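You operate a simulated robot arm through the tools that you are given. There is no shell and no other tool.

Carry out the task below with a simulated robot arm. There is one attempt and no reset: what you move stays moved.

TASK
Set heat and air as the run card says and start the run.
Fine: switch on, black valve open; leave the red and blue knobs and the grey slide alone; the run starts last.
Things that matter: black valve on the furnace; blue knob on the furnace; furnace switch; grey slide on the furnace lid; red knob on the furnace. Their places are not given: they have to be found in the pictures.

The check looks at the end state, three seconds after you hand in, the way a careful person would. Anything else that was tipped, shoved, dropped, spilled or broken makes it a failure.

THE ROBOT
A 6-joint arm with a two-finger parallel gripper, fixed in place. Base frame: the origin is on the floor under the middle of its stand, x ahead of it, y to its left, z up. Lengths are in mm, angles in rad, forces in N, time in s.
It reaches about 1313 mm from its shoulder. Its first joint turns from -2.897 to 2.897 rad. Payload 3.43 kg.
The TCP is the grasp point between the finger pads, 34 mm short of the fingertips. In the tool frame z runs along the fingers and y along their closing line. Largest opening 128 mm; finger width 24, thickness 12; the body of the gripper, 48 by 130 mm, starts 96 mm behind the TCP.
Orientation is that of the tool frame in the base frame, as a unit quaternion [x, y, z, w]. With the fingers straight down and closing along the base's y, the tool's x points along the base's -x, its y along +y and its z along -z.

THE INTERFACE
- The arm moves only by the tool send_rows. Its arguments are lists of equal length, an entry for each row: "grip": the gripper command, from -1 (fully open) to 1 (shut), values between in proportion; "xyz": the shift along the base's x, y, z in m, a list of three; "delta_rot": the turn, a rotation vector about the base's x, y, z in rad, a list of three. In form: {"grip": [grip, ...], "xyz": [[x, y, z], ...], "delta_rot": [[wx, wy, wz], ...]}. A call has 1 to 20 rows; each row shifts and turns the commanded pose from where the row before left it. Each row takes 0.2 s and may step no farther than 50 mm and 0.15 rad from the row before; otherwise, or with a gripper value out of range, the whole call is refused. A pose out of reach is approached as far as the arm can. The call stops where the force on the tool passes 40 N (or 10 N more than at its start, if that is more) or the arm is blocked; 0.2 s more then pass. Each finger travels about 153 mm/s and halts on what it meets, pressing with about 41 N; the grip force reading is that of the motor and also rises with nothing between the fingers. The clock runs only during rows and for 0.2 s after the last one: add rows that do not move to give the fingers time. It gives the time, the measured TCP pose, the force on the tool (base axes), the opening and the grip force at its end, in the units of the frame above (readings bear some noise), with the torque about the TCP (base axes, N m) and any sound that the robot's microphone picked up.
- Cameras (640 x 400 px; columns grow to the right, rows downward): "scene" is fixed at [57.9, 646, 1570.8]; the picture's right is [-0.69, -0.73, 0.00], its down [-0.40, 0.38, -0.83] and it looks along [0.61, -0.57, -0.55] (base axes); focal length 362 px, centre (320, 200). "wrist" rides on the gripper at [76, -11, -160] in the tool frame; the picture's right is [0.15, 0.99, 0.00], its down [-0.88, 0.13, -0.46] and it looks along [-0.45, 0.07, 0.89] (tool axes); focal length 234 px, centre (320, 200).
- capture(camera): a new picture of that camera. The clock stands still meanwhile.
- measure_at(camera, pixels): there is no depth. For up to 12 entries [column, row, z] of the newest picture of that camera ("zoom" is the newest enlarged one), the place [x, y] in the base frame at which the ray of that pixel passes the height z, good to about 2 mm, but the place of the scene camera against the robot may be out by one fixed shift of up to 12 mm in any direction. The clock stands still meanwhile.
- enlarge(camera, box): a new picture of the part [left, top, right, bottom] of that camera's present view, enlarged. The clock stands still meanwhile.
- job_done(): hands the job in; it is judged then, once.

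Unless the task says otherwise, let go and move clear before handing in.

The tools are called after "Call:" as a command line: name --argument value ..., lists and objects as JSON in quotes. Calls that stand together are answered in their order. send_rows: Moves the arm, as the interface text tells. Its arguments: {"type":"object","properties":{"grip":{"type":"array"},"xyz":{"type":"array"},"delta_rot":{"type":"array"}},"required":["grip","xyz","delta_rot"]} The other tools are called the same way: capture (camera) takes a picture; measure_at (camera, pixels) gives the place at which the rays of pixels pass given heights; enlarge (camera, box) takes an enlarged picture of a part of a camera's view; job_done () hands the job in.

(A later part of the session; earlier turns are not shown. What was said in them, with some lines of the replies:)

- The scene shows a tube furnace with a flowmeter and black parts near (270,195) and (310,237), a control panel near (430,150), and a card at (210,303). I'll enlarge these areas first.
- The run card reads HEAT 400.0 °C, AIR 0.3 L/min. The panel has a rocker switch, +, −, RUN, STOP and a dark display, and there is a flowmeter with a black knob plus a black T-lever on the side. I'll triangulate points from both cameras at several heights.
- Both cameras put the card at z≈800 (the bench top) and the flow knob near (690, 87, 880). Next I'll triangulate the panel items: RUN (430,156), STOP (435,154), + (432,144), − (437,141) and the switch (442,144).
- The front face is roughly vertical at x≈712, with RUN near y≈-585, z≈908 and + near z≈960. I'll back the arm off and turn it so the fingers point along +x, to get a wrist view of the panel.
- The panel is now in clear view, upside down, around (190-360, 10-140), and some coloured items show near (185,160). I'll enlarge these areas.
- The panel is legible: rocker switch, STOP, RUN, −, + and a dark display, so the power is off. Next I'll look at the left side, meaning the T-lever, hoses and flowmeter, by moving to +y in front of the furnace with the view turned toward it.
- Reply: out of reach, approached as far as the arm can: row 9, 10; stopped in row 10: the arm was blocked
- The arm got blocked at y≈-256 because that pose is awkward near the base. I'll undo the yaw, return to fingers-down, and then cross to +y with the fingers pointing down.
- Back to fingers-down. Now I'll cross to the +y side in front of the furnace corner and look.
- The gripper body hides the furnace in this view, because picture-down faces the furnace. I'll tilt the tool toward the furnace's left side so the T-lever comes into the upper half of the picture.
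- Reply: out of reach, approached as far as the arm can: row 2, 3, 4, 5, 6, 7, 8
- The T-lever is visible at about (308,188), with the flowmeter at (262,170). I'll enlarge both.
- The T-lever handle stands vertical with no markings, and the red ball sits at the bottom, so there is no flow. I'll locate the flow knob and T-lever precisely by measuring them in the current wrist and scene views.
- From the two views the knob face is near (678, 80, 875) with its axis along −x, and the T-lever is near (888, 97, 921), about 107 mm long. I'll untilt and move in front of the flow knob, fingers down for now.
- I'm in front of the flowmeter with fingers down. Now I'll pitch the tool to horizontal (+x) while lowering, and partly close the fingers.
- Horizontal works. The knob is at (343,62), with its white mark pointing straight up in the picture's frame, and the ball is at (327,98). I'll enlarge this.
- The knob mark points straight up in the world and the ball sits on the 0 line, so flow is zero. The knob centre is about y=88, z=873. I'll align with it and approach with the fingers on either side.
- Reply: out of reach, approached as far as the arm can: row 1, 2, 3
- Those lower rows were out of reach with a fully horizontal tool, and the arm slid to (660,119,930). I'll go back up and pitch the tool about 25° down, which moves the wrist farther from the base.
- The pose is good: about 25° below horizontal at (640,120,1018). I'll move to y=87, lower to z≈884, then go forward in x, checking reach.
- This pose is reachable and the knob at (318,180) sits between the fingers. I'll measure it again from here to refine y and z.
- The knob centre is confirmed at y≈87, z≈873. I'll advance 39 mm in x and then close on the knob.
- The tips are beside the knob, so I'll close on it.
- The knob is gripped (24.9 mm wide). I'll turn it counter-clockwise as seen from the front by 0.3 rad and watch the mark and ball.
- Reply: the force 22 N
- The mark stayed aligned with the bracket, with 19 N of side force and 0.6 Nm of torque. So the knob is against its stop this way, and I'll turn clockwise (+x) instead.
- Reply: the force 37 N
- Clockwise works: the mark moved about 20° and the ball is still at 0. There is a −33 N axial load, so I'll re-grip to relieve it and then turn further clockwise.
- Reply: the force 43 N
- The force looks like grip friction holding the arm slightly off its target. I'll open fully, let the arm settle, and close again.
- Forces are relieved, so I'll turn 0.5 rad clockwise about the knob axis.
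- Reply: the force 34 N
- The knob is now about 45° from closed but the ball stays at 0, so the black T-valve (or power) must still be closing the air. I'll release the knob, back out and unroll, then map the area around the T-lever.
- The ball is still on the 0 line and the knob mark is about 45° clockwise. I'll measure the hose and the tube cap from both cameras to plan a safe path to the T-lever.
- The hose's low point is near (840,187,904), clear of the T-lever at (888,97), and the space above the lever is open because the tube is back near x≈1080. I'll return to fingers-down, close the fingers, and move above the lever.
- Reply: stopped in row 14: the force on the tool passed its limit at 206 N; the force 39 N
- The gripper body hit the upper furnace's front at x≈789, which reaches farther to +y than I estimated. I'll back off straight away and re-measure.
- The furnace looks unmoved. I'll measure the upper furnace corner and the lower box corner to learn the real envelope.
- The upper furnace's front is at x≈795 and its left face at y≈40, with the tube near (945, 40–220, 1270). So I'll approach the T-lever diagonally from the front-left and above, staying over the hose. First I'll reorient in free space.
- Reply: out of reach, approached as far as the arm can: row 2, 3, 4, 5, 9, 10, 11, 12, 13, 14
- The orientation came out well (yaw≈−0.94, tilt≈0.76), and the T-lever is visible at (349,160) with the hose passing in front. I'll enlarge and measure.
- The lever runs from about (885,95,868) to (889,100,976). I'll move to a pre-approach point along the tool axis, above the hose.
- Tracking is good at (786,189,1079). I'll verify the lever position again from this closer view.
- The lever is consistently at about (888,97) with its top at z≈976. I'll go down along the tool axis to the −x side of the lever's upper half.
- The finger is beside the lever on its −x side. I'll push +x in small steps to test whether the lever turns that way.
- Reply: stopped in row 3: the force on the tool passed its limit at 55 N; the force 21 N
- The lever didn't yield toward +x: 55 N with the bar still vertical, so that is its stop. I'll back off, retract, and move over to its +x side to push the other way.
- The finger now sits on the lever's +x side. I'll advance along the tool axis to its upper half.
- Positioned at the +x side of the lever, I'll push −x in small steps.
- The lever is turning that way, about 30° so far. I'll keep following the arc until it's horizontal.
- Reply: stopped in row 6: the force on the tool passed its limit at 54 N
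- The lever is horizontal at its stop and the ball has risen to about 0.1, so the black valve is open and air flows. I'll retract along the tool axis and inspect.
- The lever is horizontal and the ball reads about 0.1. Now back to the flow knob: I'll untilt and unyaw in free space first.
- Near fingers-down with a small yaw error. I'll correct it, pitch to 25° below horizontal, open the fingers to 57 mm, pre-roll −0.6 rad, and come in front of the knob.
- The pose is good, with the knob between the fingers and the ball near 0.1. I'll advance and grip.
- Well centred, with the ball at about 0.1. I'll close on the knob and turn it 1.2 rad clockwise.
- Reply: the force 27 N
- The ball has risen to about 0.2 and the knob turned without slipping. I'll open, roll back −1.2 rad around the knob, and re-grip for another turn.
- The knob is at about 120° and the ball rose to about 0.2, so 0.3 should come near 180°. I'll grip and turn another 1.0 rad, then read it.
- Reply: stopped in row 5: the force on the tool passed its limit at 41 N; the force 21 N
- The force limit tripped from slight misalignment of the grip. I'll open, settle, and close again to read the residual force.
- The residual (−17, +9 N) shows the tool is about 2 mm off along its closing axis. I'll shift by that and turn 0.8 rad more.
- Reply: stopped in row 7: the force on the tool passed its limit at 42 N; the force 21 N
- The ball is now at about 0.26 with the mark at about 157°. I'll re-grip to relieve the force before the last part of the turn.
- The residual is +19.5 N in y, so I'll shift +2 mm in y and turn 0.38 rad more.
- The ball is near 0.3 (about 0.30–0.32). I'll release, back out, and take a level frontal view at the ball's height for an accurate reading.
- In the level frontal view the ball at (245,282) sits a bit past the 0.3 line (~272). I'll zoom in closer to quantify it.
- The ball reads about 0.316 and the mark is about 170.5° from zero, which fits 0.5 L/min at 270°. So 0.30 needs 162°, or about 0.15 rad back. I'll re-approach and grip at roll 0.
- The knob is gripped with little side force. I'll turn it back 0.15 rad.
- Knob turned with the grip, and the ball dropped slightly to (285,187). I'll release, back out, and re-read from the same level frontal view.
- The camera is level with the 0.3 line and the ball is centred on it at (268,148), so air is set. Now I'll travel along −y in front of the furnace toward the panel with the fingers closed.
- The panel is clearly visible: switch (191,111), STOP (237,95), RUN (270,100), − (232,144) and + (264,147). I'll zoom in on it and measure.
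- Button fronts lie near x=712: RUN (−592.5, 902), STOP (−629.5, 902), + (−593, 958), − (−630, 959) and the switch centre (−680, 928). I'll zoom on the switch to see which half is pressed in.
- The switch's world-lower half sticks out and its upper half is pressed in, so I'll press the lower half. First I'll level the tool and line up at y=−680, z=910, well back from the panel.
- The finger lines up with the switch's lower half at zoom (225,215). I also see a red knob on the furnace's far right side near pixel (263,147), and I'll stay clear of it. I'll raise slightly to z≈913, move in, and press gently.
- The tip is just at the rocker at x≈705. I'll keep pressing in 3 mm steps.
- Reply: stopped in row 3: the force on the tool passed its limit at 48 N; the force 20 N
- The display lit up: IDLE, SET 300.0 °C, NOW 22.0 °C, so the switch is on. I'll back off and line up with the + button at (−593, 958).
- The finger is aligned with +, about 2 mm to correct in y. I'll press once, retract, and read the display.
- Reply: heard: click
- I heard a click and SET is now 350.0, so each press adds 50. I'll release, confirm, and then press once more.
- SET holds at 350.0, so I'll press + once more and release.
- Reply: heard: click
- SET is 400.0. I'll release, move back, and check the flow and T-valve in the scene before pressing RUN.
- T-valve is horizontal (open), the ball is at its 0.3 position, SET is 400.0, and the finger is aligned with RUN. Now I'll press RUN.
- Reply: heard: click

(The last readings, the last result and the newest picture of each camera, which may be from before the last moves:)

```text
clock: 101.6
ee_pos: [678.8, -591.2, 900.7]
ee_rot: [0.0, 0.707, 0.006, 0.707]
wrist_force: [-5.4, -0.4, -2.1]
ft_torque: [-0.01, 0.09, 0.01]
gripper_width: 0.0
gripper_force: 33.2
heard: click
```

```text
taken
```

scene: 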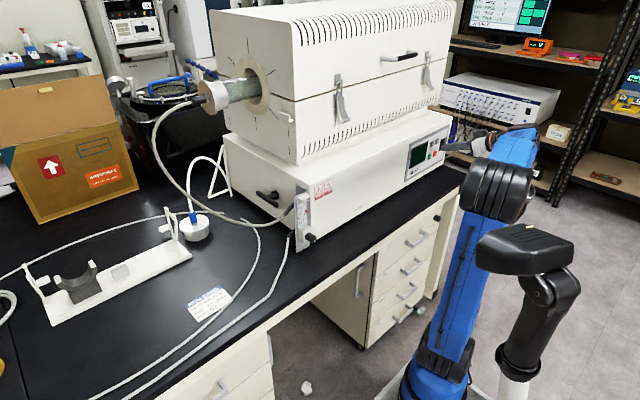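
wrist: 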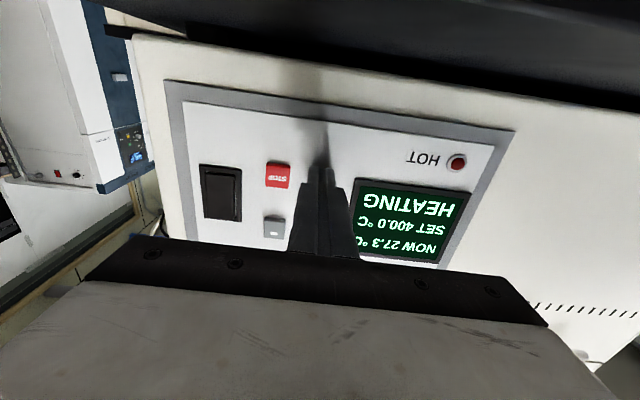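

The display shows HEATING, SET 400.0, so the run has started. I'll release, back away clear of the furnace, and check everything one last time.

Call:
send_rows --grip '[1, 1, 1, 1, 1, 1, 1, 1]' --xyz '[[-0.01, 0, 0], [-0.03, 0, 0], [-0.04, 0, 0.01], [-0.04, 0, 0.02], [-0.04, 0, 0.03], [-0.03, 0, 0.03], [0, 0, 0], [0, 0, 0]]' --delta_rot '[[0, 0, 0], [0, 0, 0], [0, 0, 0], [0, 0, 0], [0, 0, 0], [0, 0, 0], [0, 0, 0], [0, 0, 0]]'

Call:
capture --camera "wrist"

Call:
capture --camera "scene"

Call:
enlarge --camera "wrist" --box '[180, 20, 400, 170]'

Call:
enlarge --camera "scene" --box '[295, 190, 325, 235]'

Call:
enlarge --camera "scene" --box '[200, 0, 460, 170]'

```text
clock: 103.4
ee_pos: [488.1, -589.7, 989.5]
ee_rot: [0.001, 0.707, 0.006, 0.707]
wrist_force: [-0.3, 0.1, -0.9]
ft_torque: [0.01, -0.01, 0.02]
gripper_width: 0.1
gripper_force: 32.4
```

```text
taken
```

wrist: 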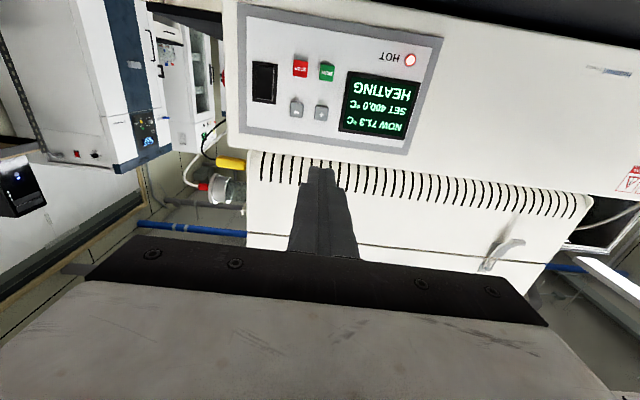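

```text
taken
```

scene: 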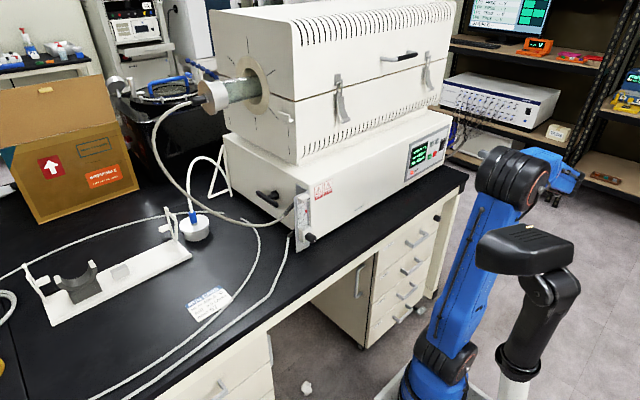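

```text
2.67 times, centred on (290, 95) of wrist
```

zoom: 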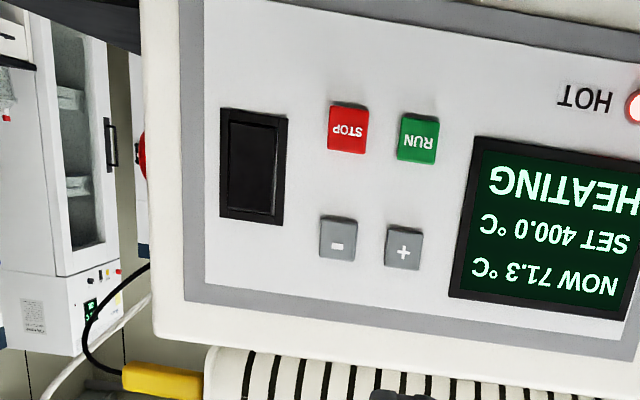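

```text
8.89 times, centred on (310, 212) of scene
```

zoom: 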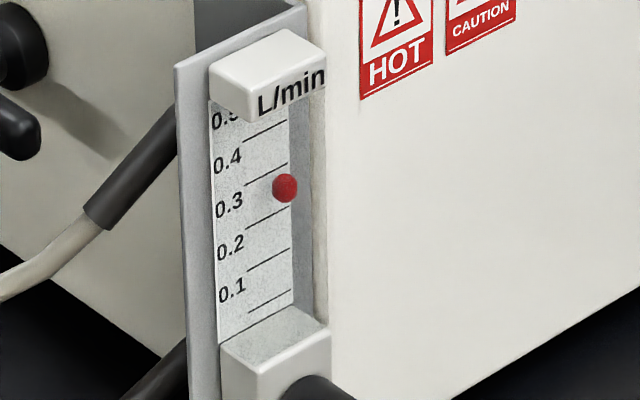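

```text
2.35 times, centred on (330, 85) of scene
```

zoom: 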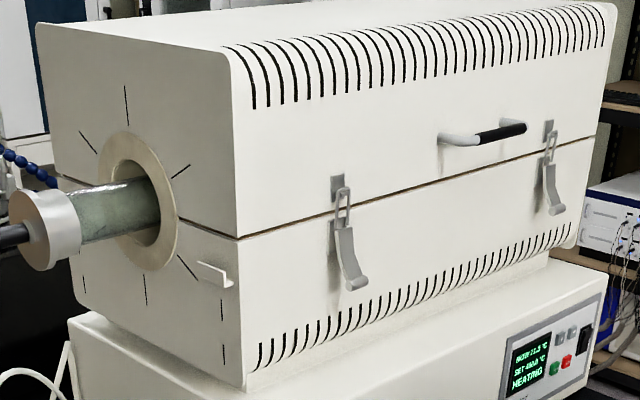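

The display shows HEATING, SET 400.0 °C, and the HOT lamp is lit. The ball is at 0.3, the T-valve is open, the switch is on, and the furnace matches the first pictures. The arm is clear, so I'm handing in.

Call:
job_done

```text
The job is handed in.
```

The run is started at the run card's settings, and I've handed the job in. My last pictures, taken with the arm clear of the furnace, show:

- **Heat:** the furnace is switched on and set to 400.0 °C. The display reads HEATING, and the temperature had reached 71.3 °C.
- **Air:** the black valve (the T-lever on the furnace's left side) is open. I set the flow with the black knob on the flowmeter, and the ball sits on the 0.3 L/min line.
- **Order:** RUN was pressed last, after the switch, valve, air and heat were set.
- **Left alone:** I found a red knob on the furnace's right side and stayed clear of it. I did not see a blue knob or a grey slide, and I did not deliberately move anything else on the furnace.

**Collision:** while reaching for the valve, the gripper body hit the front of the upper furnace at about 206 N. I backed off at once. The furnace shows no visible shift or damage compared with the first pictures.
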